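You operate a simulated robot arm through the tools that you are given. There is no shell and no other tool.

You are at the controls of a simulated robot arm. One attempt, no reset.

TASK
Shut the lower left door. Put one of the orange caps from the small orange tray on the side shelf. Close the plain door. Push the upper right door shut. Put the yellow chain link that says "Y73" from the top of the right crate lid on the left end of the rear beam and the yellow chain link that says "Y59" on the shelf under the spout. Press the orange strap tab three times. Put three of the yellow caps from the middle of the front beam on the front end of the right long beam. Any order will do. Set down upright: orange cap, yellow cap.

Only the result counts: the job must be done as asked and must still hold three seconds after the hand-in. Knocking over, shifting, dropping, spilling or breaking anything else fails it. A push-on lid holds only when it is set on centred and level and pressed home; a screw cap is set on level and turned clockwise until tight.

THE ROBOT
A 7-joint arm with a vacuum gripper on a trunk, on a base that drives. Base frame: it is fixed to the floor where the robot stands at the start and does not move with it; the origin is under the middle of the robot, x ahead of it, y to its left, z up. Readings come in mm, degrees, newtons and seconds.
With the tool pointing down near the work surface it reaches from about 100 to 580 mm from the robot's upright axis, wherever it stands. Its first joint turns from -69.0 to 172.0 degrees. Places, roughly: front end of the right long beam (22x54 cm) [7840, 6920, 240]; left end of the rear beam (46x22 cm) [1240, 2500, 480]; lower left door [2700, -900, 400]; orange cap (5x6x6 cm) [3300, 1000, 600]; orange strap tab [-400, 6400, 800]; plain door [2700, -100, 800]; shelf under the spout (23x32 cm) [2100, -2000, 520]; side shelf [1500, -1700, 800]; upper right door [2700, -400, 1100]; yellow cap (5x6x6 cm) [7300, 5900, 500]; yellow chain link [1250, 1250, 750]. Payload 1.06 kg.
Tool frame: the origin (TCP) lies in the middle of the cups' lips, and z points out of the cups. The gripper has 1 cup of 24 mm across, covering 24 by 24 mm (tool x, y); the bellows give 8 mm. With the vacuum on, a cup seals on a smooth face that it is pressed against (1 to 4 N); it does not hold porous or soft things. The pull reaches 23 N.
Orientation is told as [roll, pitch, yaw] about the base's x, y, z axes, in that order, counted from this pose: with the cups facing straight down, the tool's x points along the base's -x, its y along +y and its z along -z.

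THE INTERFACE
- The arm moves only by the tool move_arm. Its argument "deltas" is a list of rows, each a list of 7 numbers: the vacuum: 1 switches it on, 0 off, then the shift along the base's x, y, z in mm, then the turn, a rotation vector about the base's x, y, z in degrees. In form: [[vac, x, y, z, rx, ry, rz], ...]. A call has 1 to 20 rows; each row shifts and turns the commanded pose from where the row before left it. Rows are played at 5 a second. More than 50 mm and 8.6 degrees between two rows, or a gripper value outside its range, and nothing of the call is played. Where a pose cannot be reached the arm comes as near as it can. A force on the tool above 40 N (or 10 N above the force at the start of the call, whichever is more), or a blocked arm, ends the call early, and 0.2 s more pass. The pull builds up within a second once a cup has sealed. Time passes only in rows, and 0.2 s behind the last, so rows that do not move give it time. The reply holds the time, the measured pose of the TCP, the force on the tool along the base axes and the pull of the vacuum, in the units named above and with some noise, with the torque about the TCP (base axes, N m) and any sound that the robot's microphone picked up.
- Cameras (640 x 400 px; columns grow to the right, rows downward): "scene" is now at [218.7, -11.7, 994.6]; the picture's right is [-0.14, -0.99, 0.00], its down [-0.68, 0.09, -0.72] and it looks along [0.72, -0.10, -0.69] (base axes); focal length 214 px, centre (320, 200). "wrist" rides on the gripper at [78, 19, -96] in the tool frame; the picture's right is [-0.24, 0.97, 0.00], its down [-0.71, -0.17, -0.69] and it looks along [-0.67, -0.16, 0.73] (tool axes); focal length 243 px, centre (320, 200). There is no depth. A picture from a camera that has moved, and an enlarged one, comes with that camera's place and axes in the base frame and with its lens.
- snapshot(camera): a new picture of that camera. The clock stands still meanwhile.
- slide_trunk(by): slides the trunk up (or, below 0, down) by that many mm; the arm and the scene camera ride with it, the base frame stays. It gives what a move gives, with no picture.
- base_move(legs): drives the robot by 1 to 6 legs, each [ahead, left, turn to the left] in mm, mm and degrees, along the robot's own axes; the way and the turn of a leg run together, so that a leg with both is an arc; at most 1500 mm and 180 degrees a leg. The arm and the cameras ride along, it lands a little off, and it stops where it bumps. It gives what a move gives.
- head_to(pan, tilt): turns the head with the scene camera to pan (to the left, within 80 degrees either way) and tilt (down, from -29 to 69), counted from straight ahead of the robot. It gives what a move gives.
- close_up(camera, box): a new picture of the part [left, top, right, bottom] of that camera's present view, enlarged. The clock stands still meanwhile.
- sign_off(): hands the job in; it is judged then, once.

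Places have to be worked out from the pictures, the camera data and where the tool is seen. Switch the vacuum off and draw the arm clear of the work before you hand the job in, unless the task says otherwise.

The tools are called after "Request:" as a command line: name --pt "numbers of a row" for each row, then --argument value for the rest, lists and objects as JSON in quotes. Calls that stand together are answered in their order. move_arm: Moves the arm, as the interface text tells. Its arguments: {"type":"object","properties":{"deltas":{"type":"array","items":{"type":"array","items":{"type":"number"}}}},"required":["deltas"]} The other tools are called the same way: slide_trunk (by) slides the trunk up or down; base_move (legs) drives the base; head_to (pan, tilt) turns the head that bears the scene camera; snapshot (camera) takes a picture; close_up (camera, box) takes an enlarged picture of a part of a camera's view; sign_off () hands the job in.

At the start:

```text
time: 0.0
tcp_pos: [384.3, -123.2, 585.9]
ee_rot: [0.0, -0.1, -0.1]
wrist_force: [0.7, 0.3, -0.1]
ft_torque: [0.04, -0.02, 0.02]
pull: 0.0
trunk travel left (down, up): [-175.0, 317.0]
robot x, y, heading: [-1.1, -0.6, 0.1]
head pan, tilt: [-7.8, 43.6]
```

scene: 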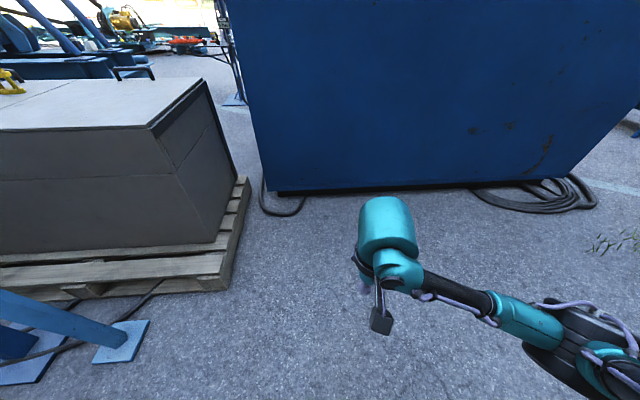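
wrist: 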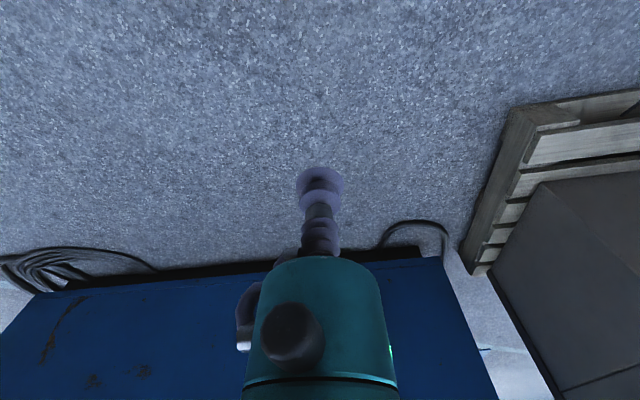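

I'll start by looking around with the head to learn the layout.

Request:
head_to --pan 0 --tilt 5

Request:
snapshot --camera "scene"

Request:
head_to --pan 70 --tilt 5

Request:
snapshot --camera "scene"

Request:
head_to --pan -70 --tilt 5

Request:
snapshot --camera "scene"

```text
time: 1.1
tcp_pos: [384.7, -123.0, 584.2]
ee_rot: [0.0, 0.0, 0.0]
wrist_force: [0.5, -0.3, 1.1]
ft_torque: [-0.02, 0.02, 0.02]
pull: 0.0
trunk travel left (down, up): [-175.0, 317.0]
robot x, y, heading: [1.5, 2.4, 0.2]
head pan, tilt: [0.0, 5.0]
```

```text
taken
camera scene: at [228.9, -0.5, 1055.5], right [0.0, -1.0, 0.0], down [-0.09, 0.0, -1.0], along [1.0, 0.0, -0.09], focal length 214 px, centre (320, 200)
```

scene: 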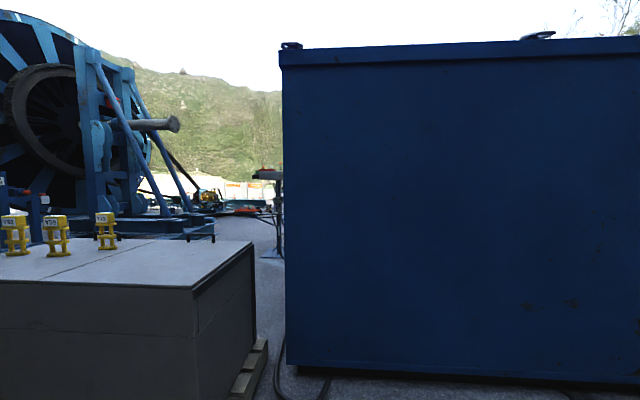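

```text
time: 2.5
tcp_pos: [385.6, -122.1, 585.6]
ee_rot: [0.0, -0.1, 0.0]
wrist_force: [-0.1, 0.0, 0.1]
ft_torque: [0.0, 0.04, 0.01]
pull: 0.1
trunk travel left (down, up): [-175.0, 317.0]
robot x, y, heading: [-0.9, 0.3, 0.1]
head pan, tilt: [70.0, 5.0]
```

```text
taken
camera scene: at [168.5, 85.8, 1055.5], right [0.94, -0.34, 0.0], down [-0.03, -0.08, -1.0], along [0.34, 0.94, -0.09], focal length 214 px, centre (320, 200)
```

scene: 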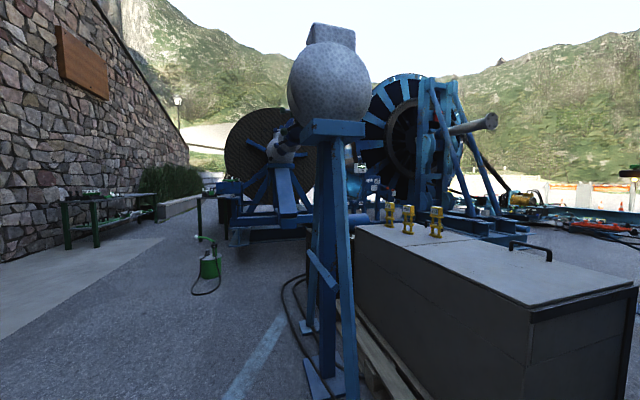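

```text
time: 4.7
tcp_pos: [385.5, -122.9, 585.3]
ee_rot: [0.0, 0.0, 0.0]
wrist_force: [0.0, -1.0, -0.4]
ft_torque: [0.04, -0.01, 0.0]
pull: 0.0
trunk travel left (down, up): [-175.0, 317.0]
robot x, y, heading: [1.2, 2.3, -0.2]
head pan, tilt: [-70.0, 5.0]
```

```text
taken
camera scene: at [168.5, -86.8, 1055.5], right [-0.94, -0.34, 0.0], down [-0.03, 0.08, -1.0], along [0.34, -0.94, -0.09], focal length 214 px, centre (320, 200)
```

scene: 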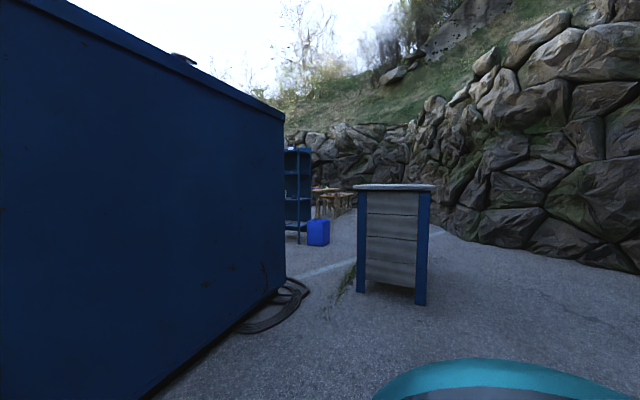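

The container stands ahead with its doors evidently on the far side. Three yellow links stand on the crate to the left. I'll look closer at them and at the ground near me.

Request:
head_to --pan 42 --tilt 20

Request:
snapshot --camera "scene"

Request:
close_up --camera "scene" --box '[220, 80, 420, 205]'

```text
time: 6.6
tcp_pos: [384.5, -122.3, 586.1]
ee_rot: [0.0, 0.1, 0.1]
wrist_force: [-0.2, -0.3, -0.3]
ft_torque: [-0.01, 0.01, 0.0]
pull: 0.1
trunk travel left (down, up): [-175.0, 317.0]
robot x, y, heading: [-1.0, -0.6, -0.1]
head pan, tilt: [42.0, 20.0]
```

```text
taken
camera scene: at [206.2, 61.8, 1031.2], right [0.67, -0.74, 0.0], down [-0.25, -0.23, -0.94], along [0.7, 0.63, -0.34], focal length 214 px, centre (320, 200)
```

scene: 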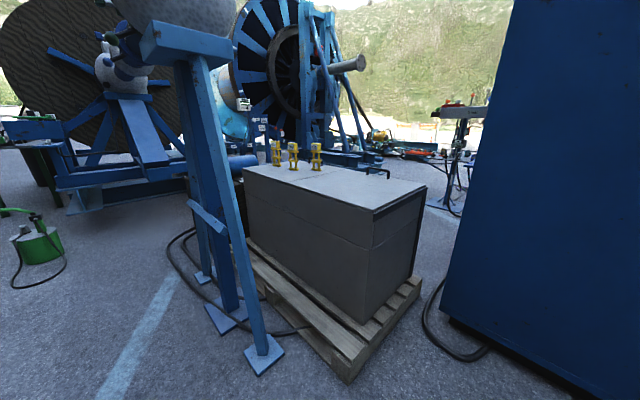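

```text
3.20 times, centred on (320, 142) of scene
camera zoom: at [206.2, 61.8, 1031.2], right [0.67, -0.74, 0.0], down [-0.25, -0.23, -0.94], along [0.7, 0.63, -0.34], focal length 686 px, centre (320, 384)
```

zoom: 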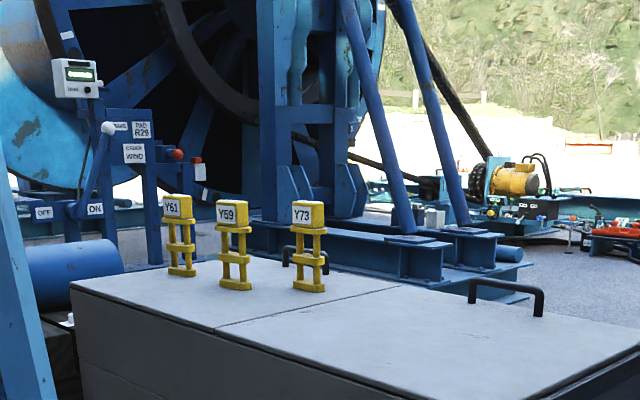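

Y61, Y59, Y73 stand on the crate, and it looks reachable only from its far side. I'll look right to plan the way around the container.

Request:
head_to --pan -50 --tilt 25

Request:
snapshot --camera "scene"

Request:
head_to --pan 75 --tilt 20

Request:
snapshot --camera "scene"

```text
time: 8.3
tcp_pos: [385.5, -123.3, 586.8]
ee_rot: [0.0, 0.0, 0.0]
wrist_force: [0.4, 0.1, -0.1]
ft_torque: [0.04, -0.02, -0.02]
pull: 0.1
trunk travel left (down, up): [-175.0, 317.0]
robot x, y, heading: [1.3, 1.8, 0.3]
head pan, tilt: [-50.0, 25.0]
```

```text
taken
camera scene: at [196.3, -71.0, 1023.1], right [-0.77, -0.64, 0.0], down [-0.27, 0.32, -0.91], along [0.58, -0.69, -0.42], focal length 214 px, centre (320, 200)
```

scene: 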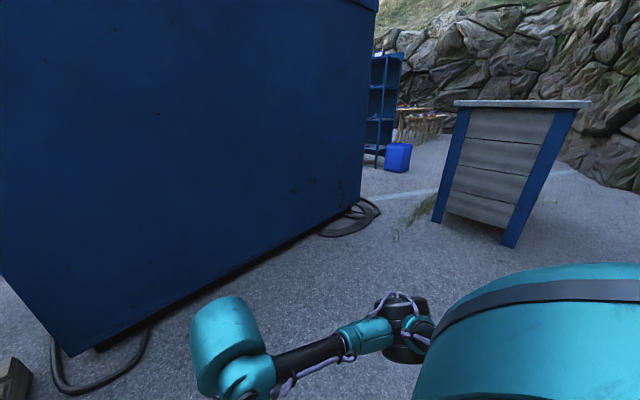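

```text
time: 10.3
tcp_pos: [384.1, -121.9, 587.1]
ee_rot: [-0.1, -0.1, -0.1]
wrist_force: [-0.4, -0.5, -0.1]
ft_torque: [-0.04, 0.01, 0.01]
pull: 0.1
trunk travel left (down, up): [-175.0, 317.0]
robot x, y, heading: [-0.1, 1.0, 0.0]
head pan, tilt: [75.0, 20.0]
```

```text
taken
camera scene: at [161.2, 89.4, 1031.2], right [0.97, -0.26, 0.0], down [-0.09, -0.33, -0.94], along [0.24, 0.91, -0.34], focal length 214 px, centre (320, 200)
```

scene: 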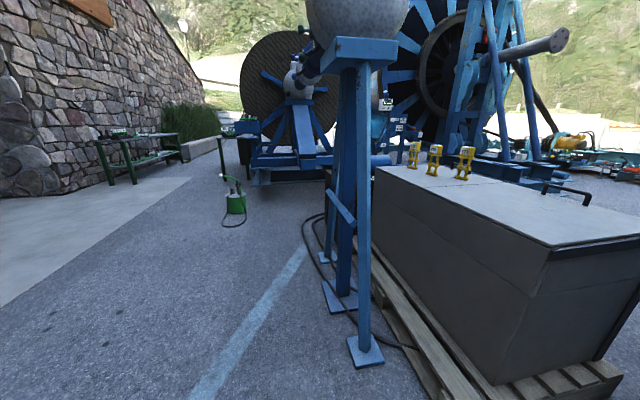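

The passage between the container's right corner (~(1170,-1500)) and the counter (~(470,-2110)) looks about 0.9 m wide. I'll move in front of it and look before passing.

Request:
base_move --legs '[[250, -1180, 0], [0, 0, -48]]'

Request:
head_to --pan 0 --tilt 25

Request:
snapshot --camera "scene"

```text
time: 23.2
tcp_pos: [425.6, -1553.0, 585.8]
ee_rot: [0.0, -0.1, -48.7]
wrist_force: [-0.7, 0.0, -0.4]
ft_torque: [0.02, 0.0, 0.03]
pull: 0.1
trunk travel left (down, up): [-175.0, 317.0]
robot x, y, heading: [262.7, -1183.1, -48.8]
head pan, tilt: [75.0, 20.0]
```

```text
time: 24.6
tcp_pos: [425.6, -1552.7, 586.0]
ee_rot: [0.0, 0.1, -48.6]
wrist_force: [-0.4, -0.1, 0.4]
ft_torque: [-0.01, -0.05, 0.0]
pull: 0.1
trunk travel left (down, up): [-175.0, 317.0]
robot x, y, heading: [266.5, -1186.2, -48.8]
head pan, tilt: [0.0, 25.0]
```

```text
taken
camera scene: at [415.7, -1353.8, 1023.1], right [-0.75, -0.66, 0.0], down [-0.28, 0.32, -0.91], along [0.6, -0.68, -0.42], focal length 214 px, centre (320, 200)
```

scene: 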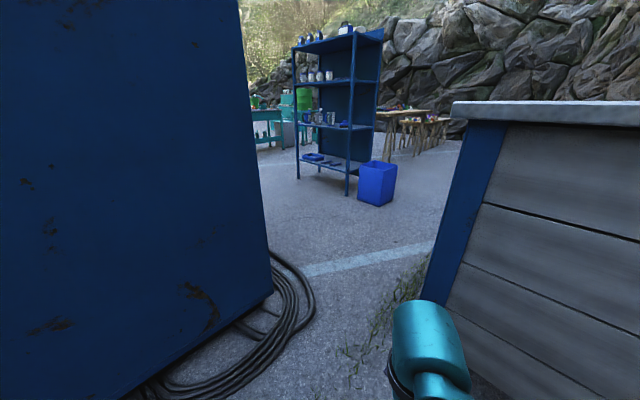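

I'll look lower to locate the counter's leg and the container corner exactly.

Request:
head_to --pan -10 --tilt 55

Request:
snapshot --camera "scene"

Request:
head_to --pan -75 --tilt 60

Request:
snapshot --camera "scene"

```text
time: 25.6
tcp_pos: [426.0, -1552.7, 587.3]
ee_rot: [0.0, 0.0, -48.7]
wrist_force: [0.1, 0.1, 0.0]
ft_torque: [0.02, 0.0, 0.0]
pull: 0.0
trunk travel left (down, up): [-175.0, 317.0]
robot x, y, heading: [262.8, -1182.7, -48.7]
head pan, tilt: [-10.0, 55.0]
```

```text
taken
camera scene: at [392.4, -1346.2, 979.2], right [-0.85, -0.52, 0.0], down [-0.43, 0.7, -0.57], along [0.3, -0.49, -0.82], focal length 214 px, centre (320, 200)
```

scene: 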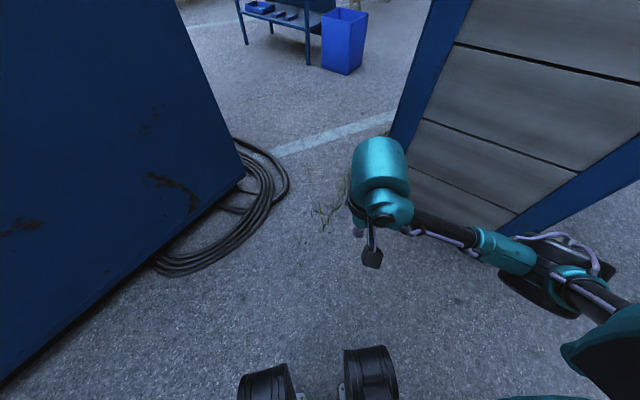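

```text
time: 26.9
tcp_pos: [425.1, -1553.0, 586.5]
ee_rot: [0.1, 0.1, -48.8]
wrist_force: [-0.2, 0.3, -0.5]
ft_torque: [-0.03, -0.03, 0.01]
pull: 0.1
trunk travel left (down, up): [-175.0, 317.0]
robot x, y, heading: [263.1, -1182.2, -48.9]
head pan, tilt: [-75.0, 60.0]
```

```text
taken
camera scene: at [317.9, -1340.1, 973.0], right [-0.83, 0.55, 0.0], down [0.48, 0.72, -0.5], along [-0.28, -0.42, -0.87], focal length 214 px, centre (320, 200)
```

scene: 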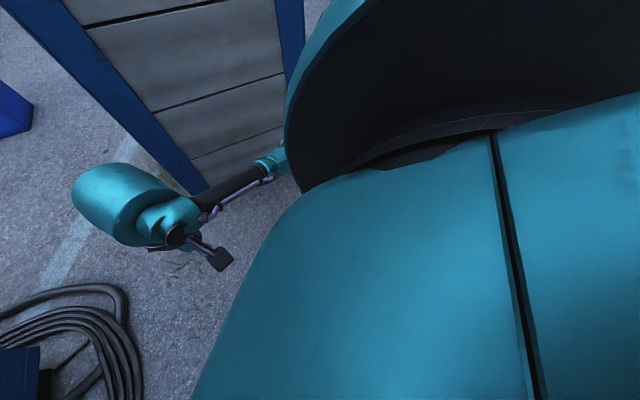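

The gap is about 770 mm and the base about 450 mm wide, with the elbow sticking out to the right. I'll swing the arm to the front first, then line up with the gap.

Request:
move_arm --pt "0 33 26 0 0 0 6" --pt "0 33 26 0 0 0 6" --pt "0 33 26 0 0 0 6" --pt "0 33 26 0 0 0 6" --pt "0 31 27 0 0 0 6"

Request:
base_move --legs '[[312, 9, 0], [0, 0, -10.2]]'

Request:
head_to --pan 0 --tilt 45

Request:
snapshot --camera "scene"

```text
time: 28.1
tcp_pos: [588.9, -1421.9, 585.8]
ee_rot: [-0.2, 0.0, -18.6]
wrist_force: [0.3, 0.3, 1.0]
ft_torque: [0.0, 0.03, 0.0]
pull: 0.0
trunk travel left (down, up): [-175.0, 317.0]
robot x, y, heading: [265.9, -1181.6, -48.8]
head pan, tilt: [-75.0, 60.0]
```

```text
time: 31.0
tcp_pos: [758.2, -1702.8, 587.1]
ee_rot: [-0.1, 0.0, -28.7]
wrist_force: [0.5, 0.1, 0.2]
ft_torque: [-0.05, 0.02, 0.0]
pull: 0.0
trunk travel left (down, up): [-175.0, 317.0]
robot x, y, heading: [482.3, -1410.9, -58.8]
head pan, tilt: [-75.0, 60.0]
```

```text
time: 32.4
tcp_pos: [757.4, -1703.3, 585.7]
ee_rot: [0.0, 0.0, -28.6]
wrist_force: [-0.5, 0.1, -0.3]
ft_torque: [0.0, 0.01, 0.01]
pull: 0.1
trunk travel left (down, up): [-175.0, 317.0]
robot x, y, heading: [477.9, -1412.8, -58.7]
head pan, tilt: [0.0, 45.0]
```

```text
taken
camera scene: at [593.5, -1597.4, 992.5], right [-0.85, -0.52, 0.0], down [-0.37, 0.6, -0.71], along [0.37, -0.6, -0.71], focal length 214 px, centre (320, 200)
```

scene: 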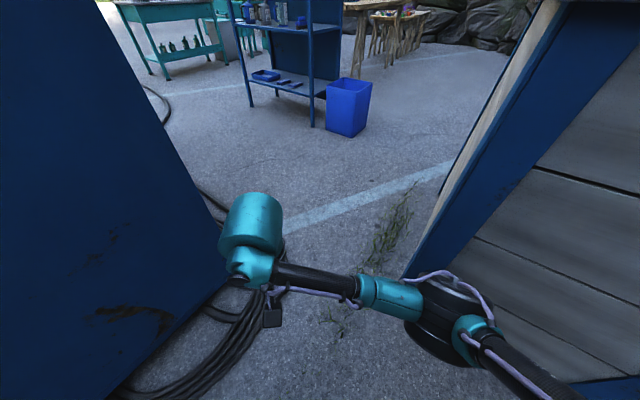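

The elbow now sits about 150 mm to the right and the robot is centred (±380 mm) on the gap. I'll drive straight through.

Request:
base_move --legs '[[1400, 0, 0]]'

Request:
head_to --pan 78 --tilt 15

Request:
snapshot --camera "scene"

Request:
head_to --pan 20 --tilt 15

Request:
snapshot --camera "scene"

```text
time: 39.5
tcp_pos: [1464.0, -2927.4, 585.7]
ee_rot: [0.0, 0.0, -30.4]
wrist_force: [0.7, 0.2, 0.7]
ft_torque: [-0.02, -0.01, 0.02]
pull: 0.1
trunk travel left (down, up): [-175.0, 317.0]
robot x, y, heading: [1199.4, -2629.8, -60.3]
head pan, tilt: [0.0, 45.0]
```

```text
time: 41.0
tcp_pos: [1465.1, -2927.8, 586.5]
ee_rot: [-0.1, -0.1, -30.4]
wrist_force: [-0.4, 0.1, 0.6]
ft_torque: [0.0, -0.01, 0.04]
pull: 0.0
trunk travel left (down, up): [-175.0, 317.0]
robot x, y, heading: [1195.7, -2631.2, -60.4]
head pan, tilt: [78.0, 15.0]
```

```text
taken
camera scene: at [1353.0, -2717.4, 1039.3], right [0.3, -0.95, 0.0], down [-0.25, -0.08, -0.97], along [0.92, 0.29, -0.26], focal length 214 px, centre (320, 200)
```

scene: 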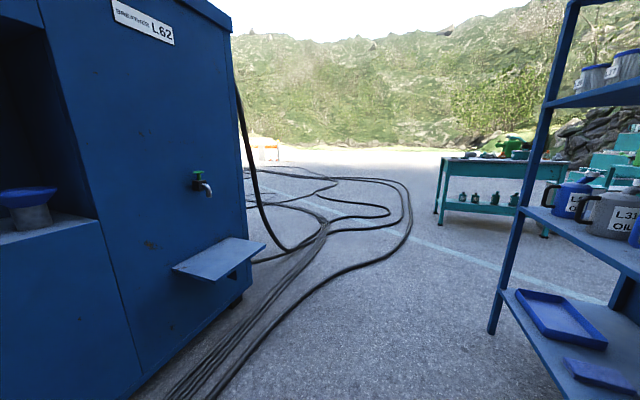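

```text
time: 42.2
tcp_pos: [1465.1, -2927.5, 587.5]
ee_rot: [0.0, 0.0, -30.4]
wrist_force: [0.1, -0.4, -0.1]
ft_torque: [-0.01, 0.01, -0.01]
pull: 0.0
trunk travel left (down, up): [-175.0, 317.0]
robot x, y, heading: [1196.1, -2623.0, -60.3]
head pan, tilt: [20.0, 15.0]
```

```text
taken
camera scene: at [1335.1, -2806.0, 1039.3], right [-0.65, -0.76, 0.0], down [-0.2, 0.17, -0.97], along [0.74, -0.63, -0.26], focal length 214 px, centre (320, 200)
```

scene: 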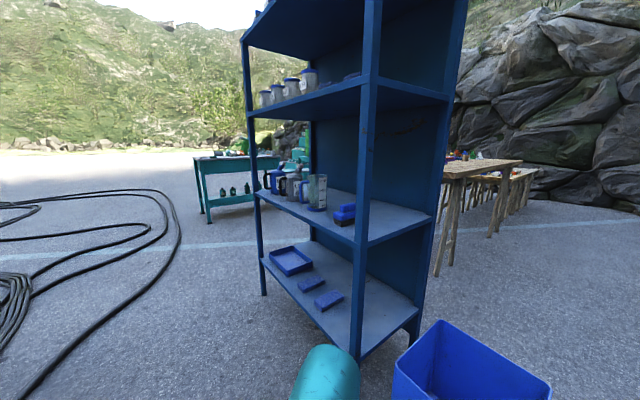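

The side of the container has a tap with a small shelf below it and a niche. I'll turn in place to face the container's side.

Request:
base_move --legs '[[0, 0, 75], [0, 0, 75]]'

Request:
head_to --pan 0 --tilt 15

Request:
snapshot --camera "scene"

Request:
head_to --pan -45 --tilt 15

Request:
snapshot --camera "scene"

```text
time: 49.2
tcp_pos: [1100.5, -2235.9, 586.3]
ee_rot: [0.0, 0.0, 121.2]
wrist_force: [0.1, 0.0, 0.7]
ft_torque: [0.0, 0.01, 0.0]
pull: 0.1
trunk travel left (down, up): [-175.0, 317.0]
robot x, y, heading: [1192.8, -2629.1, 91.5]
head pan, tilt: [20.0, 15.0]
```

```text
time: 50.0
tcp_pos: [1100.5, -2237.3, 586.7]
ee_rot: [-0.1, 0.0, 121.3]
wrist_force: [0.1, -0.6, 0.9]
ft_torque: [-0.01, 0.02, 0.01]
pull: 0.0
trunk travel left (down, up): [-175.0, 317.0]
robot x, y, heading: [1194.0, -2630.8, 91.2]
head pan, tilt: [0.0, 15.0]
```

```text
taken
camera scene: at [1192.4, -2400.6, 1039.3], right [1.0, 0.02, 0.0], down [0.01, -0.26, -0.97], along [-0.02, 0.97, -0.26], focal length 214 px, centre (320, 200)
```

scene: 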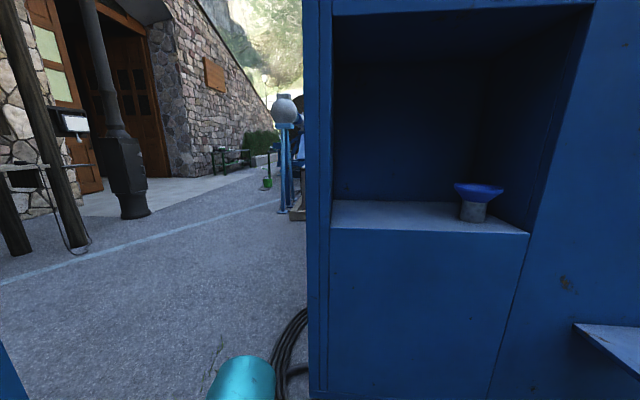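

```text
time: 51.1
tcp_pos: [1099.6, -2236.8, 586.3]
ee_rot: [0.0, 0.0, 121.2]
wrist_force: [0.5, -0.3, -0.5]
ft_torque: [0.01, -0.03, 0.0]
pull: 0.1
trunk travel left (down, up): [-175.0, 317.0]
robot x, y, heading: [1196.8, -2626.5, 91.2]
head pan, tilt: [-45.0, 15.0]
```

```text
taken
camera scene: at [1259.1, -2426.5, 1039.3], right [0.72, -0.69, 0.0], down [-0.18, -0.19, -0.97], along [0.67, 0.7, -0.26], focal length 214 px, centre (320, 200)
```

scene: 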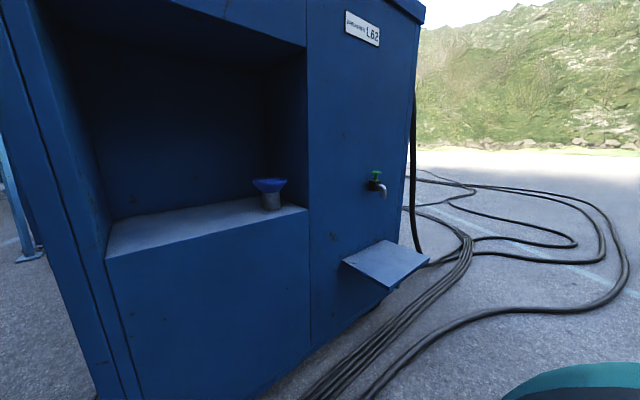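

The niche (side shelf, z≈800, front edge y≈-1830) and the fold-out shelf under the spout (x 1900–2240, y -2115…-1880) are located. Now I'll drive on around to the container's far side to see the doors.

Request:
base_move --legs '[[0, -1050, 0], [0, -1150, 0], [0, 0, 45], [0, 0, 43]]'

Request:
head_to --pan -30 --tilt 10

Request:
snapshot --camera "scene"

```text
time: 74.7
tcp_pos: [3007.2, -2657.0, 587.5]
ee_rot: [0.1, 0.0, -151.1]
wrist_force: [-0.2, 0.0, 0.3]
ft_torque: [0.01, 0.0, 0.02]
pull: 0.0
trunk travel left (down, up): [-175.0, 317.0]
robot x, y, heading: [3402.3, -2576.6, 179.1]
head pan, tilt: [-45.0, 15.0]
```

```text
time: 75.5
tcp_pos: [3007.7, -2656.3, 586.7]
ee_rot: [0.0, 0.0, -151.1]
wrist_force: [0.5, -0.5, -0.3]
ft_torque: [0.0, 0.0, 0.02]
pull: 0.1
trunk travel left (down, up): [-175.0, 317.0]
robot x, y, heading: [3398.6, -2578.0, 179.2]
head pan, tilt: [-30.0, 10.0]
```

```text
taken
camera scene: at [3191.6, -2527.7, 1047.5], right [0.52, 0.86, 0.0], down [0.15, -0.09, -0.98], along [-0.84, 0.51, -0.17], focal length 214 px, centre (320, 200)
```

scene: 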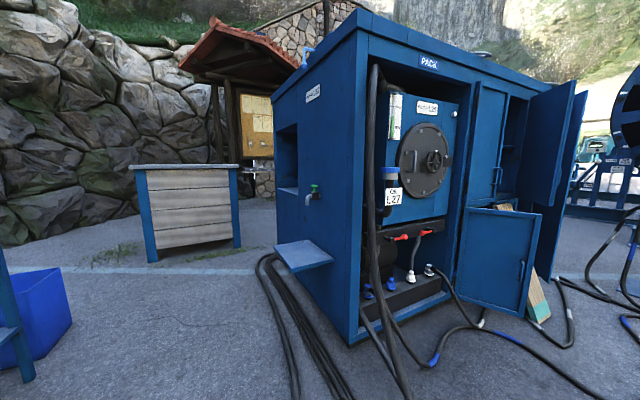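

Three doors stand open on the far side. I'll back off and move in front of them for a proper view.

Request:
base_move --legs '[[-350, 0, 0], [0, -900, 0], [0, -850, 0]]'

Request:
head_to --pan 0 --tilt 12

Request:
snapshot --camera "scene"

Request:
head_to --pan -60 --tilt 12

Request:
snapshot --camera "scene"

```text
time: 93.5
tcp_pos: [3373.5, -860.7, 585.8]
ee_rot: [0.0, 0.0, -149.8]
wrist_force: [0.5, -0.2, 0.2]
ft_torque: [0.02, 0.01, 0.03]
pull: 0.0
trunk travel left (down, up): [-175.0, 317.0]
robot x, y, heading: [3767.2, -774.8, -179.7]
head pan, tilt: [-30.0, 10.0]
```

```text
time: 94.5
tcp_pos: [3374.8, -860.6, 585.1]
ee_rot: [0.0, 0.0, -150.0]
wrist_force: [1.1, 0.0, 0.3]
ft_torque: [0.0, 0.02, -0.03]
pull: 0.1
trunk travel left (down, up): [-175.0, 317.0]
robot x, y, heading: [3767.4, -777.5, -179.8]
head pan, tilt: [0.0, 12.0]
```

```text
taken
camera scene: at [3542.1, -775.0, 1044.2], right [0.0, 1.0, 0.0], down [0.21, 0.0, -0.98], along [-0.98, 0.0, -0.21], focal length 214 px, centre (320, 200)
```

scene: 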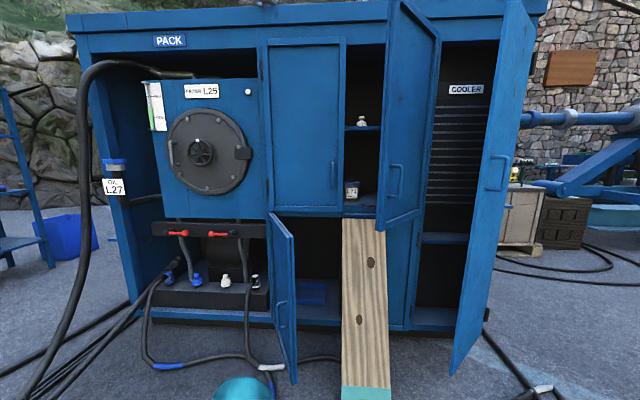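

```text
time: 95.8
tcp_pos: [3374.3, -861.4, 585.9]
ee_rot: [-0.1, 0.1, -149.9]
wrist_force: [-0.4, 0.3, 0.4]
ft_torque: [0.05, 0.02, 0.0]
pull: 0.1
trunk travel left (down, up): [-175.0, 317.0]
robot x, y, heading: [3771.1, -773.8, -179.9]
head pan, tilt: [-60.0, 12.0]
```

```text
taken
camera scene: at [3588.6, -694.4, 1044.2], right [0.87, 0.5, 0.0], down [0.1, -0.18, -0.98], along [-0.49, 0.85, -0.21], focal length 214 px, centre (320, 200)
```

scene: 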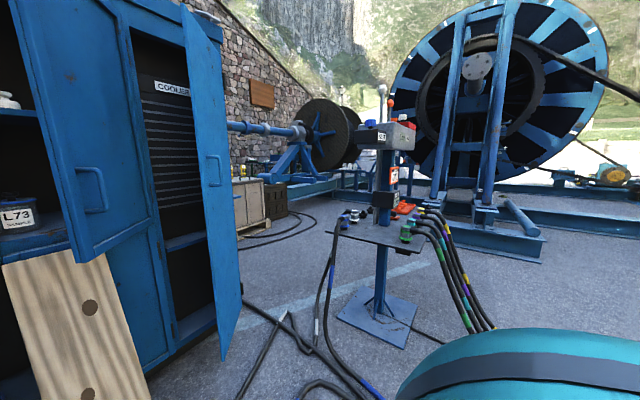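

I judge the face plane at x≈2490. The lower left door is hinged near (2490,-1030) and opened about 64°, the upper right door near (2490,-243) at about 43°, and the plain door near (2490,177) at about 38°. A plank leans at y≈-675…-450. I'll pitch the tool horizontal here in free space so the cup can push.

Request:
slide_trunk --by 100

Request:
move_arm --pt "0 -12 17 0 0 0 -6" --pt "0 -12 17 0 0 0 -6" --pt "0 -12 17 0 0 0 -6" --pt "0 -12 17 0 0 0 -6" --pt "0 -12 17 0 0 0 -6" --pt "0 -6 0 0 0 8 0" --pt "0 -6 0 0 0 8 0" --pt "0 -6 0 0 0 8 0" --pt "0 -6 0 0 0 8 0" --pt "0 -6 0 0 0 8 0"

```text
time: 97.1
tcp_pos: [3373.9, -860.2, 686.6]
ee_rot: [0.0, 0.0, -150.0]
wrist_force: [0.4, 0.3, -0.7]
ft_torque: [0.01, -0.01, -0.03]
pull: 0.1
trunk travel left (down, up): [-275.0, 217.0]
robot x, y, heading: [3764.2, -772.4, -179.9]
head pan, tilt: [-60.0, 12.0]
```

```text
time: 99.3
tcp_pos: [3284.1, -774.9, 686.3]
ee_rot: [-0.2, -40.0, -179.8]
wrist_force: [-0.5, 0.3, 0.0]
ft_torque: [0.02, 0.0, 0.03]
pull: 0.1
trunk travel left (down, up): [-275.0, 217.0]
robot x, y, heading: [3764.2, -772.9, -179.8]
head pan, tilt: [-60.0, 12.0]
```

The pitch follows well; I continue to fully horizontal.

Request:
move_arm --pt "0 -8 0 0 0 8.4 0" --pt "0 -8 0 0 0 8.4 0" --pt "0 -8 0 0 0 8.4 0" --pt "0 -8 0 0 0 8.4 0" --pt "0 -8 0 0 0 8.4 0" --pt "0 -8 0 0 0 8 0"

Request:
head_to --pan 0 --tilt 30

Request:
snapshot --camera "scene"

Request:
snapshot --camera "wrist"

```text
time: 100.7
tcp_pos: [3238.0, -776.3, 685.4]
ee_rot: [-68.6, -89.9, -111.4]
wrist_force: [-0.4, -0.4, 0.6]
ft_torque: [-0.03, 0.02, 0.01]
pull: 0.1
trunk travel left (down, up): [-275.0, 217.0]
robot x, y, heading: [3767.6, -771.6, -179.7]
head pan, tilt: [-60.0, 12.0]
```

```text
time: 102.0
tcp_pos: [3237.3, -775.6, 685.6]
ee_rot: [-43.6, -89.9, -136.5]
wrist_force: [0.2, -0.1, -0.6]
ft_torque: [0.01, -0.01, -0.02]
pull: 0.0
trunk travel left (down, up): [-275.0, 217.0]
robot x, y, heading: [3765.9, -777.1, -179.9]
head pan, tilt: [0.0, 30.0]
```

```text
taken
camera scene: at [3572.9, -775.0, 1118.5], right [0.0, 1.0, 0.0], down [0.5, 0.0, -0.87], along [-0.87, 0.0, -0.5], focal length 214 px, centre (320, 200)
```

scene: 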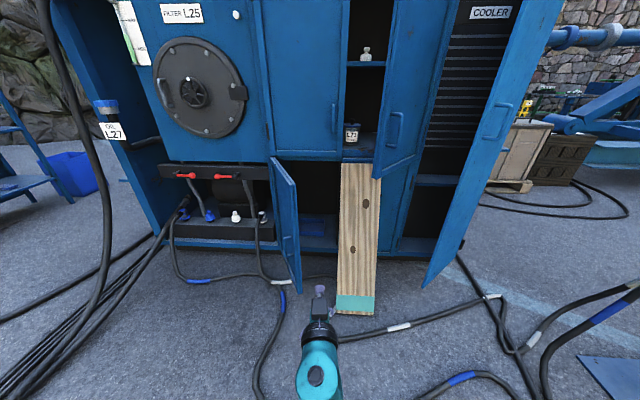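

```text
taken
camera wrist: at [3331.9, -793.1, 608.9], right [0.0, -0.97, 0.23], down [0.68, 0.17, 0.71], along [-0.73, 0.16, 0.67], focal length 243 px, centre (320, 200)
```

wrist: 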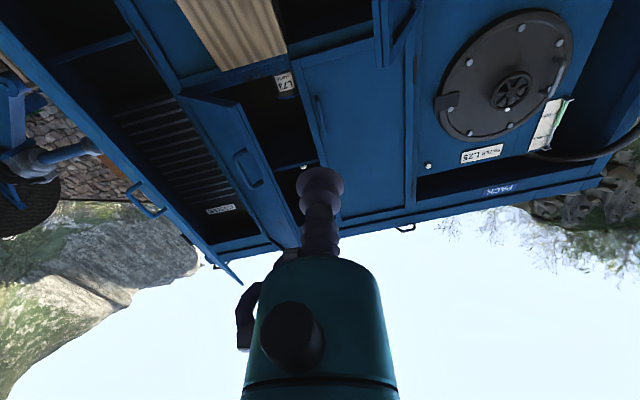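

The tool is horizontal. Before approaching, I'll test in free space how far the arm can extend at this height.

Request:
move_arm --pt "0 -40 0 0 0 0 0" --pt "0 -40 0 0 0 0 0" --pt "0 -40 0 0 0 0 0" --pt "0 -40 0 0 0 0 0" --pt "0 -40 0 0 0 0 0"

```text
time: 103.2
tcp_pos: [3044.1, -774.2, 688.1]
ee_rot: [-170.6, -89.8, -9.3]
wrist_force: [0.1, 0.1, 0.0]
ft_torque: [0.0, -0.02, -0.01]
pull: 0.2
out of reach, approached as far as the arm can: row 5
trunk travel left (down, up): [-275.0, 217.0]
robot x, y, heading: [3771.6, -775.7, -180.1]
head pan, tilt: [0.0, 30.0]
```

Reach is ~725 mm ahead. I'll retract the tool to about 420 mm and drive to in front of the plain door.

Request:
move_arm --pt "0 50 0 0 0 0 0" --pt "0 50 0 0 0 0 0" --pt "0 50 0 0 0 0 0" --pt "0 50 0 0 0 0 0" --pt "0 50 0 0 0 0 0" --pt "0 50 0 0 0 0 0"

Request:
base_move --legs '[[0, -740, 0], [400, 0, 0]]'

Request:
snapshot --camera "scene"

```text
time: 104.6
tcp_pos: [3344.2, -774.9, 686.5]
ee_rot: [-106.5, -89.9, -73.5]
wrist_force: [0.6, 0.1, 0.3]
ft_torque: [0.0, 0.01, 0.0]
pull: 0.0
trunk travel left (down, up): [-275.0, 217.0]
robot x, y, heading: [3766.9, -773.8, -180.0]
head pan, tilt: [0.0, 30.0]
```

```text
time: 113.4
tcp_pos: [2935.8, -71.5, 685.7]
ee_rot: [-80.8, -89.9, -98.5]
wrist_force: [0.5, 0.4, 0.0]
ft_torque: [0.0, 0.02, -0.01]
pull: 0.0
trunk travel left (down, up): [-275.0, 217.0]
robot x, y, heading: [3357.2, -64.3, -179.2]
head pan, tilt: [0.0, 30.0]
```

```text
taken
camera scene: at [3164.7, -69.4, 1118.5], right [-0.01, 1.0, 0.0], down [0.5, 0.01, -0.87], along [-0.87, -0.01, -0.5], focal length 214 px, centre (320, 200)
```

scene: 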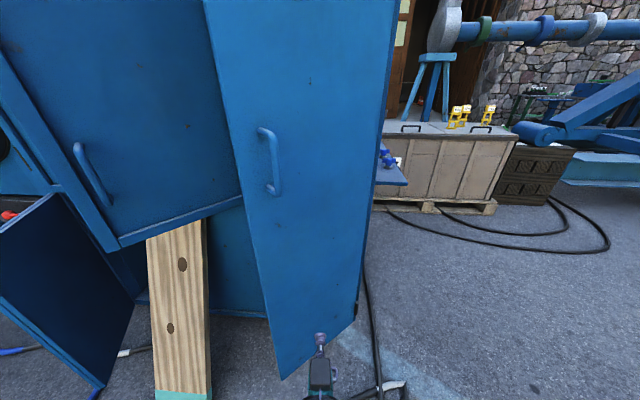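

The plain door's free edge is at about (2785,-220), hinge about (2560,100), handle at z≈970. I'll come closer and shift the tool to y≈-150, then push at z≈686.

Request:
base_move --legs '[[165, 0, 0]]'

Request:
move_arm --pt "0 0 -40 0 0 0 0" --pt "0 0 -40 0 0 0 0" --pt "0 -20 0 0 0 0 0" --pt "0 -20 0 0 0 0 0" --pt "0 -10 0 0 0 0 0" --pt "0 -10 0 0 0 0 0" --pt "0 -10 0 0 0 0 0"

Request:
snapshot --camera "scene"

```text
time: 114.9
tcp_pos: [2770.5, -74.1, 686.8]
ee_rot: [-69.1, -89.9, -110.0]
wrist_force: [-0.6, -1.0, 0.6]
ft_torque: [-0.03, 0.01, -0.03]
pull: 0.0
trunk travel left (down, up): [-275.0, 217.0]
robot x, y, heading: [3191.8, -66.6, -179.0]
head pan, tilt: [0.0, 30.0]
```

```text
time: 116.5
tcp_pos: [2700.3, -155.3, 685.1]
ee_rot: [-54.7, -90.0, -124.5]
wrist_force: [0.6, 0.5, -0.4]
ft_torque: [0.0, -0.01, 0.0]
pull: 0.0
trunk travel left (down, up): [-275.0, 217.0]
robot x, y, heading: [3190.3, -70.1, -179.2]
head pan, tilt: [0.0, 30.0]
```

```text
taken
camera scene: at [2999.0, -72.5, 1118.5], right [-0.02, 1.0, 0.0], down [0.5, 0.01, -0.87], along [-0.87, -0.01, -0.5], focal length 214 px, centre (320, 200)
```

scene: 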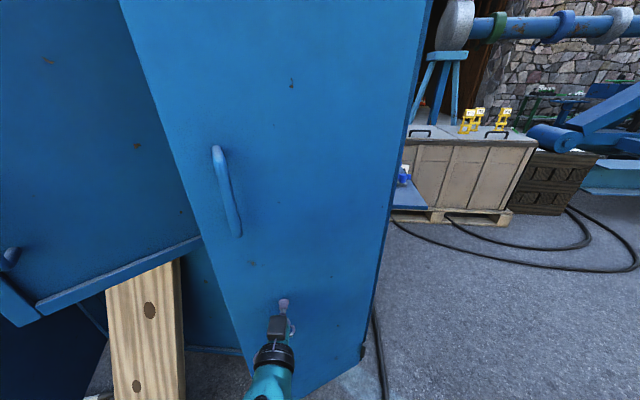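

No contact yet but the cup is close to the door. I push on in 10 mm steps.

Request:
move_arm --pt "0 -10 0 0 0 0 0" --pt "0 -10 0 0 0 0 0" --pt "0 -10 0 0 0 0 0" --pt "0 -10 0 0 0 0 0" --pt "0 -10 0 0 0 0 0" --pt "0 -10 0 0 0 0 0" --pt "0 -10 0 0 0 0 0" --pt "0 -10 0 0 0 0 0"

Request:
snapshot --camera "scene"

```text
time: 118.3
tcp_pos: [2619.0, -154.2, 684.5]
ee_rot: [-64.9, -90.0, -114.2]
wrist_force: [-0.3, -1.0, 0.0]
ft_torque: [0.02, -0.04, 0.01]
pull: 0.0
trunk travel left (down, up): [-275.0, 217.0]
robot x, y, heading: [3190.0, -70.7, -179.3]
head pan, tilt: [0.0, 30.0]
```

```text
taken
camera scene: at [2999.0, -72.4, 1118.5], right [-0.02, 1.0, 0.0], down [0.5, 0.01, -0.87], along [-0.87, -0.01, -0.5], focal length 214 px, centre (320, 200)
```

scene: 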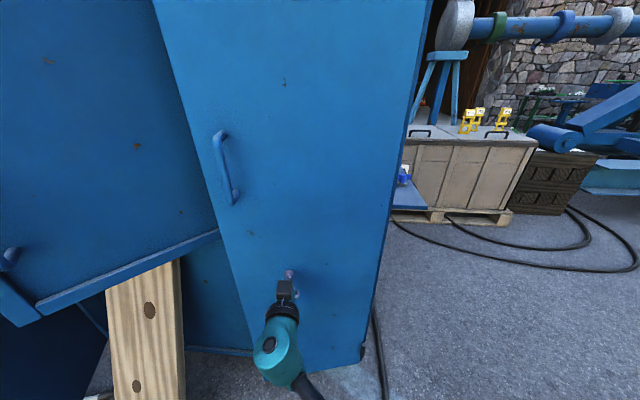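

The door swings freely. I keep pushing until it resists.

Request:
move_arm --pt "0 -10 0 0 0 0 0" --pt "0 -10 0 0 0 0 0" --pt "0 -10 0 0 0 0 0" --pt "0 -10 0 0 0 0 0" --pt "0 -10 0 0 0 0 0" --pt "0 -10 0 0 0 0 0"

Request:
snapshot --camera "scene"

```text
time: 119.7
tcp_pos: [2561.4, -153.7, 687.1]
ee_rot: [-97.4, -90.0, -81.7]
wrist_force: [1.2, -0.6, -0.7]
ft_torque: [0.0, 0.0, -0.04]
pull: 0.0
trunk travel left (down, up): [-275.0, 217.0]
robot x, y, heading: [3194.2, -67.2, -179.4]
head pan, tilt: [0.0, 30.0]
```

```text
taken
camera scene: at [2999.2, -72.5, 1118.5], right [-0.02, 1.0, 0.0], down [0.5, 0.01, -0.87], along [-0.87, -0.01, -0.5], focal length 214 px, centre (320, 200)
```

scene: 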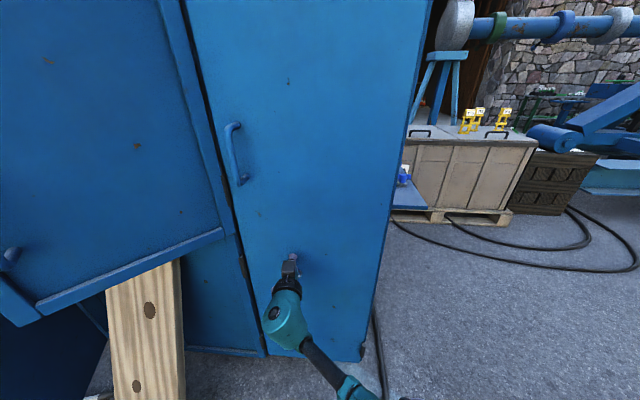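

The door is almost flush, with a small dark gap left. I push a little further until firm contact.

Request:
move_arm --pt "0 -8 0 0 0 0 0" --pt "0 -8 0 0 0 0 0" --pt "0 -8 0 0 0 0 0" --pt "0 -8 0 0 0 0 0" --pt "0 -8 0 0 0 0 0" --pt "0 -8 0 0 0 0 0"

Request:
snapshot --camera "scene"

```text
time: 120.3
tcp_pos: [2552.4, -155.4, 684.5]
ee_rot: [-84.3, -89.7, -94.6]
wrist_force: [24.5, 4.0, 5.1]
ft_torque: [0.03, -0.16, 0.11]
pull: 0.1
trunk travel left (down, up): [-275.0, 217.0]
robot x, y, heading: [3191.8, -67.4, -178.9]
head pan, tilt: [0.0, 30.0]
stopped in row 2: the force on the tool passed its limit at 52 N (the readings are from after the stop); the commanded pose is now the measured one
```

```text
taken
camera scene: at [3002.7, -71.7, 1119.0], right [-0.02, 1.0, 0.0], down [0.5, 0.01, -0.87], along [-0.87, -0.01, -0.5], focal length 214 px, centre (320, 200)
```

scene: 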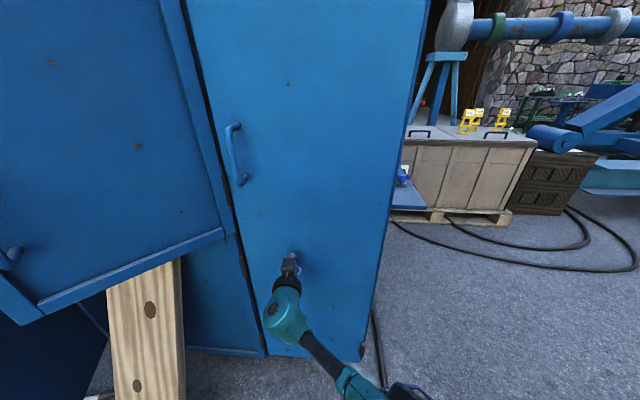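

The plain door hit its stop at x≈2552 (52 N). I retract, back off, and reposition at y≈-450 with the tool raised to z≈1080 for the upper right door.

Request:
move_arm --pt "0 20 0 0 0 0 0" --pt "0 40 0 0 0 0 0" --pt "0 40 20 0 0 0 0" --pt "0 40 20 0 0 0 0" --pt "0 40 20 0 0 0 0" --pt "0 40 20 0 0 0 0"

Request:
base_move --legs '[[-200, 0, 0], [0, 385, 0]]'

Request:
slide_trunk --by 217

Request:
move_arm --pt "0 0 0 45 0 0 0" --pt "0 0 0 45 0 0 0" --pt "0 0 0 45 0 0 0" --pt "0 0 0 45 0 0 0"

Request:
snapshot --camera "scene"

```text
time: 121.7
tcp_pos: [2771.4, -74.9, 684.6]
ee_rot: [-42.9, -89.8, -136.0]
wrist_force: [0.5, 0.0, 0.6]
ft_torque: [0.01, -0.03, 0.0]
pull: 0.1
trunk travel left (down, up): [-275.0, 217.0]
robot x, y, heading: [3190.0, -67.0, -178.9]
head pan, tilt: [0.0, 30.0]
```

```text
time: 126.9
tcp_pos: [2972.4, -457.4, 683.1]
ee_rot: [-40.0, -89.8, -140.0]
wrist_force: [-0.3, 0.8, -0.5]
ft_torque: [0.0, 0.0, 0.04]
pull: 0.0
trunk travel left (down, up): [-275.0, 217.0]
robot x, y, heading: [3397.2, -458.2, 180.1]
head pan, tilt: [0.0, 30.0]
```

```text
time: 129.2
tcp_pos: [2974.8, -457.5, 900.0]
ee_rot: [-33.4, -89.7, -146.6]
wrist_force: [1.3, 0.4, -0.1]
ft_torque: [-0.03, -0.01, -0.01]
pull: 0.0
trunk travel left (down, up): [-492.0, 0.0]
robot x, y, heading: [3394.0, -456.8, 180.1]
head pan, tilt: [0.0, 30.0]
```

```text
time: 130.4
tcp_pos: [2972.9, -440.3, 1059.4]
ee_rot: [-89.1, -83.1, -91.0]
wrist_force: [0.0, -0.2, 0.0]
ft_torque: [-0.03, 0.01, -0.04]
pull: 0.0
trunk travel left (down, up): [-492.0, 0.0]
robot x, y, heading: [3397.8, -460.8, 179.8]
head pan, tilt: [0.0, 30.0]
stopped in row 4: the arm was blocked; the commanded pose is now the measured one
```

```text
taken
camera scene: at [3308.0, -458.4, 1348.3], right [0.0, 1.0, 0.0], down [0.5, 0.0, -0.87], along [-0.87, 0.0, -0.5], focal length 214 px, centre (320, 200)
```

scene: 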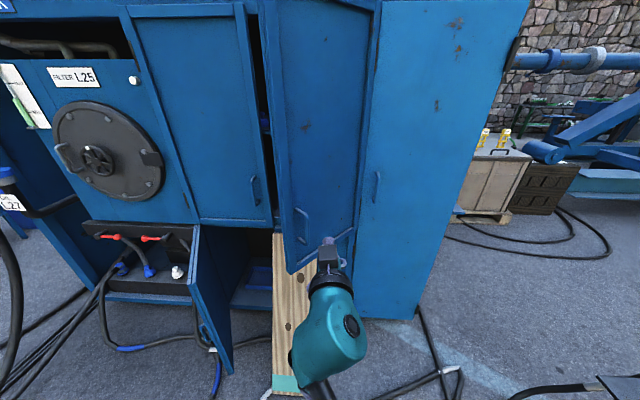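

The arm was blocked at z≈1060 (probably its own body). I'll lower and extend it a bit and straighten the tool, then check.

Request:
move_arm --pt "0 -20 0 -20 0 0 0" --pt "0 -20 -10 -20 -3.5 0 0" --pt "0 -20 -10 0 -3.4 0 0"

Request:
snapshot --camera "scene"

```text
time: 131.2
tcp_pos: [2912.4, -463.2, 1017.9]
ee_rot: [54.3, -89.8, 125.4]
wrist_force: [-0.5, -0.1, -0.2]
ft_torque: [0.0, -0.03, 0.02]
pull: 0.0
trunk travel left (down, up): [-492.0, 0.0]
robot x, y, heading: [3398.3, -457.8, 180.0]
head pan, tilt: [0.0, 30.0]
```

```text
taken
camera scene: at [3307.8, -459.4, 1348.3], right [0.0, 1.0, 0.0], down [0.5, 0.0, -0.87], along [-0.87, 0.0, -0.5], focal length 214 px, centre (320, 200)
```

scene: 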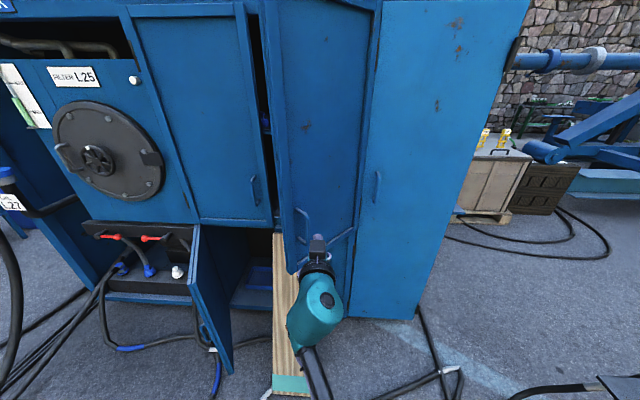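

The handle spans z≈900–1020, so I'll push below it at z≈830, y≈-485. I lower accordingly and come nearer.

Request:
slide_trunk --by -100

Request:
move_arm --pt "0 0 -11 -30 0 0 0" --pt "0 0 -11 -30 0 0 0" --pt "0 0 0 -28 0 0 0"

Request:
base_move --legs '[[150, 0, 0]]'

Request:
snapshot --camera "scene"

```text
time: 132.5
tcp_pos: [2913.8, -461.2, 920.1]
ee_rot: [33.0, -89.9, 146.8]
wrist_force: [-0.4, 0.2, 0.3]
ft_torque: [-0.01, -0.01, 0.0]
pull: 0.1
trunk travel left (down, up): [-392.0, 100.0]
robot x, y, heading: [3396.6, -460.1, 180.2]
head pan, tilt: [0.0, 30.0]
```

```text
time: 133.3
tcp_pos: [2912.4, -485.3, 829.4]
ee_rot: [14.8, -89.9, 165.2]
wrist_force: [0.0, 0.3, -0.2]
ft_torque: [-0.01, -0.04, -0.02]
pull: 0.1
trunk travel left (down, up): [-392.0, 100.0]
robot x, y, heading: [3395.3, -457.0, 180.1]
head pan, tilt: [0.0, 30.0]
```

```text
time: 134.7
tcp_pos: [2760.9, -487.5, 830.4]
ee_rot: [16.5, -89.8, 163.4]
wrist_force: [-1.0, -0.2, -0.2]
ft_torque: [0.0, -0.03, 0.0]
pull: 0.0
trunk travel left (down, up): [-392.0, 100.0]
robot x, y, heading: [3246.8, -458.6, -180.1]
head pan, tilt: [0.0, 30.0]
```

```text
taken
camera scene: at [3078.5, -458.9, 1236.8], right [0.0, 1.0, 0.0], down [0.5, 0.0, -0.87], along [-0.87, 0.0, -0.5], focal length 214 px, centre (320, 200)
```

scene: 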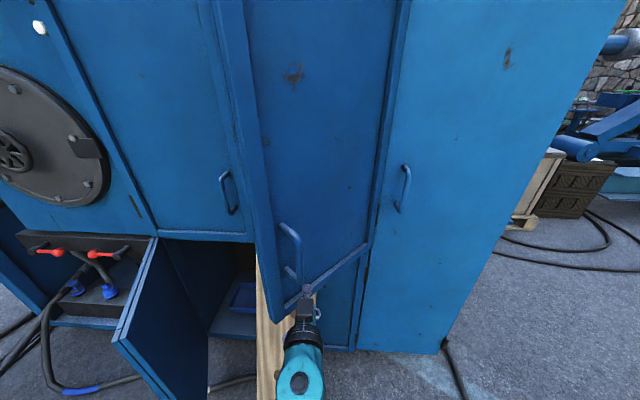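

The cup points at the door about 65 mm above its lower edge and below the handle. I push in along -x.

Request:
move_arm --pt "0 -15 0 0 0 0 0" --pt "0 -10 0 0 0 0 0" --pt "0 -10 0 0 0 0 0" --pt "0 -10 0 0 0 0 0" --pt "0 -10 0 0 0 0 0" --pt "0 -10 0 0 0 0 0" --pt "0 -10 0 0 0 0 0" --pt "0 -10 0 0 0 0 0" --pt "0 -10 0 0 0 0 0" --pt "0 -10 0 0 0 0 0"

Request:
snapshot --camera "scene"

```text
time: 136.9
tcp_pos: [2656.9, -487.5, 829.3]
ee_rot: [22.9, -89.9, 157.1]
wrist_force: [0.5, -0.7, 0.3]
ft_torque: [0.0, -0.03, 0.01]
pull: 0.0
trunk travel left (down, up): [-392.0, 100.0]
robot x, y, heading: [3243.7, -459.4, -179.9]
head pan, tilt: [0.0, 30.0]
```

```text
taken
camera scene: at [3078.9, -458.9, 1236.9], right [0.0, 1.0, 0.0], down [0.5, 0.0, -0.87], along [-0.87, 0.0, -0.5], focal length 214 px, centre (320, 200)
```

scene: 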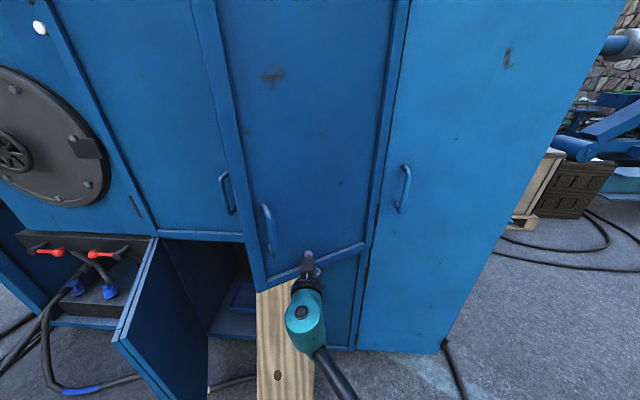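

The door follows well. I continue to the stop.

Request:
move_arm --pt "0 -10 0 0 0 0 0" --pt "0 -10 0 0 0 0 0" --pt "0 -10 0 0 0 0 0" --pt "0 -10 0 0 0 0 0" --pt "0 -10 0 0 0 0 0" --pt "0 -10 0 0 0 0 0" --pt "0 -10 0 0 0 0 0" --pt "0 -10 0 0 0 0 0" --pt "0 -8 0 0 0 0 0" --pt "0 -8 0 0 0 0 0" --pt "0 -8 0 0 0 0 0" --pt "0 -8 0 0 0 0 0"

Request:
snapshot --camera "scene"

```text
time: 139.5
tcp_pos: [2542.9, -486.4, 831.1]
ee_rot: [20.8, -89.7, 159.2]
wrist_force: [-0.2, -0.7, 0.4]
ft_torque: [0.0, -0.02, -0.02]
pull: 0.1
trunk travel left (down, up): [-392.0, 100.0]
robot x, y, heading: [3245.2, -459.5, -179.7]
head pan, tilt: [0.0, 30.0]
```

```text
taken
camera scene: at [3078.9, -458.9, 1236.9], right [0.0, 1.0, 0.0], down [0.5, 0.0, -0.87], along [-0.87, 0.0, -0.5], focal length 214 px, centre (320, 200)
```

scene: 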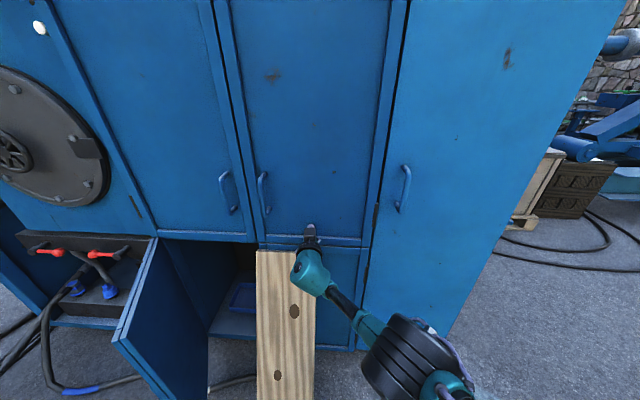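

Nearly flush; I press on a few millimetres to confirm the stop.

Request:
move_arm --pt "0 -6 0 0 0 0 0" --pt "0 -6 0 0 0 0 0" --pt "0 -6 0 0 0 0 0"

Request:
close_up --camera "scene" --box '[180, 120, 400, 260]'

```text
time: 140.3
tcp_pos: [2533.7, -487.1, 831.8]
ee_rot: [9.6, -89.8, 170.5]
wrist_force: [5.0, -1.4, 1.1]
ft_torque: [0.02, -0.02, -0.06]
pull: 0.0
out of reach, approached as far as the arm can: row 3
trunk travel left (down, up): [-392.0, 100.0]
robot x, y, heading: [3244.1, -458.2, -179.9]
head pan, tilt: [0.0, 30.0]
```

```text
2.86 times, centred on (290, 190) of scene
camera zoom: at [3079.6, -459.1, 1236.9], right [0.0, 1.0, 0.0], down [0.5, 0.0, -0.87], along [-0.87, 0.0, -0.5], focal length 613 px, centre (406, 229)
```

zoom: 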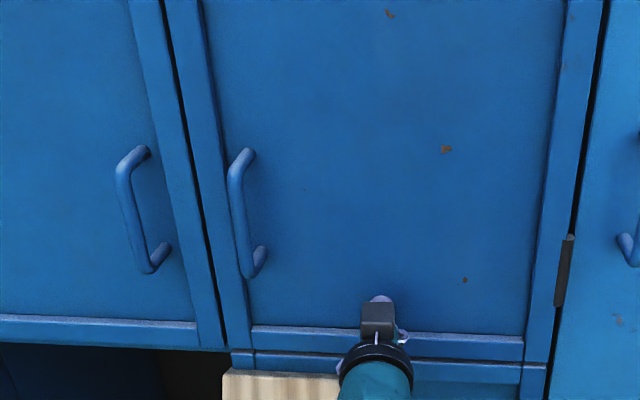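

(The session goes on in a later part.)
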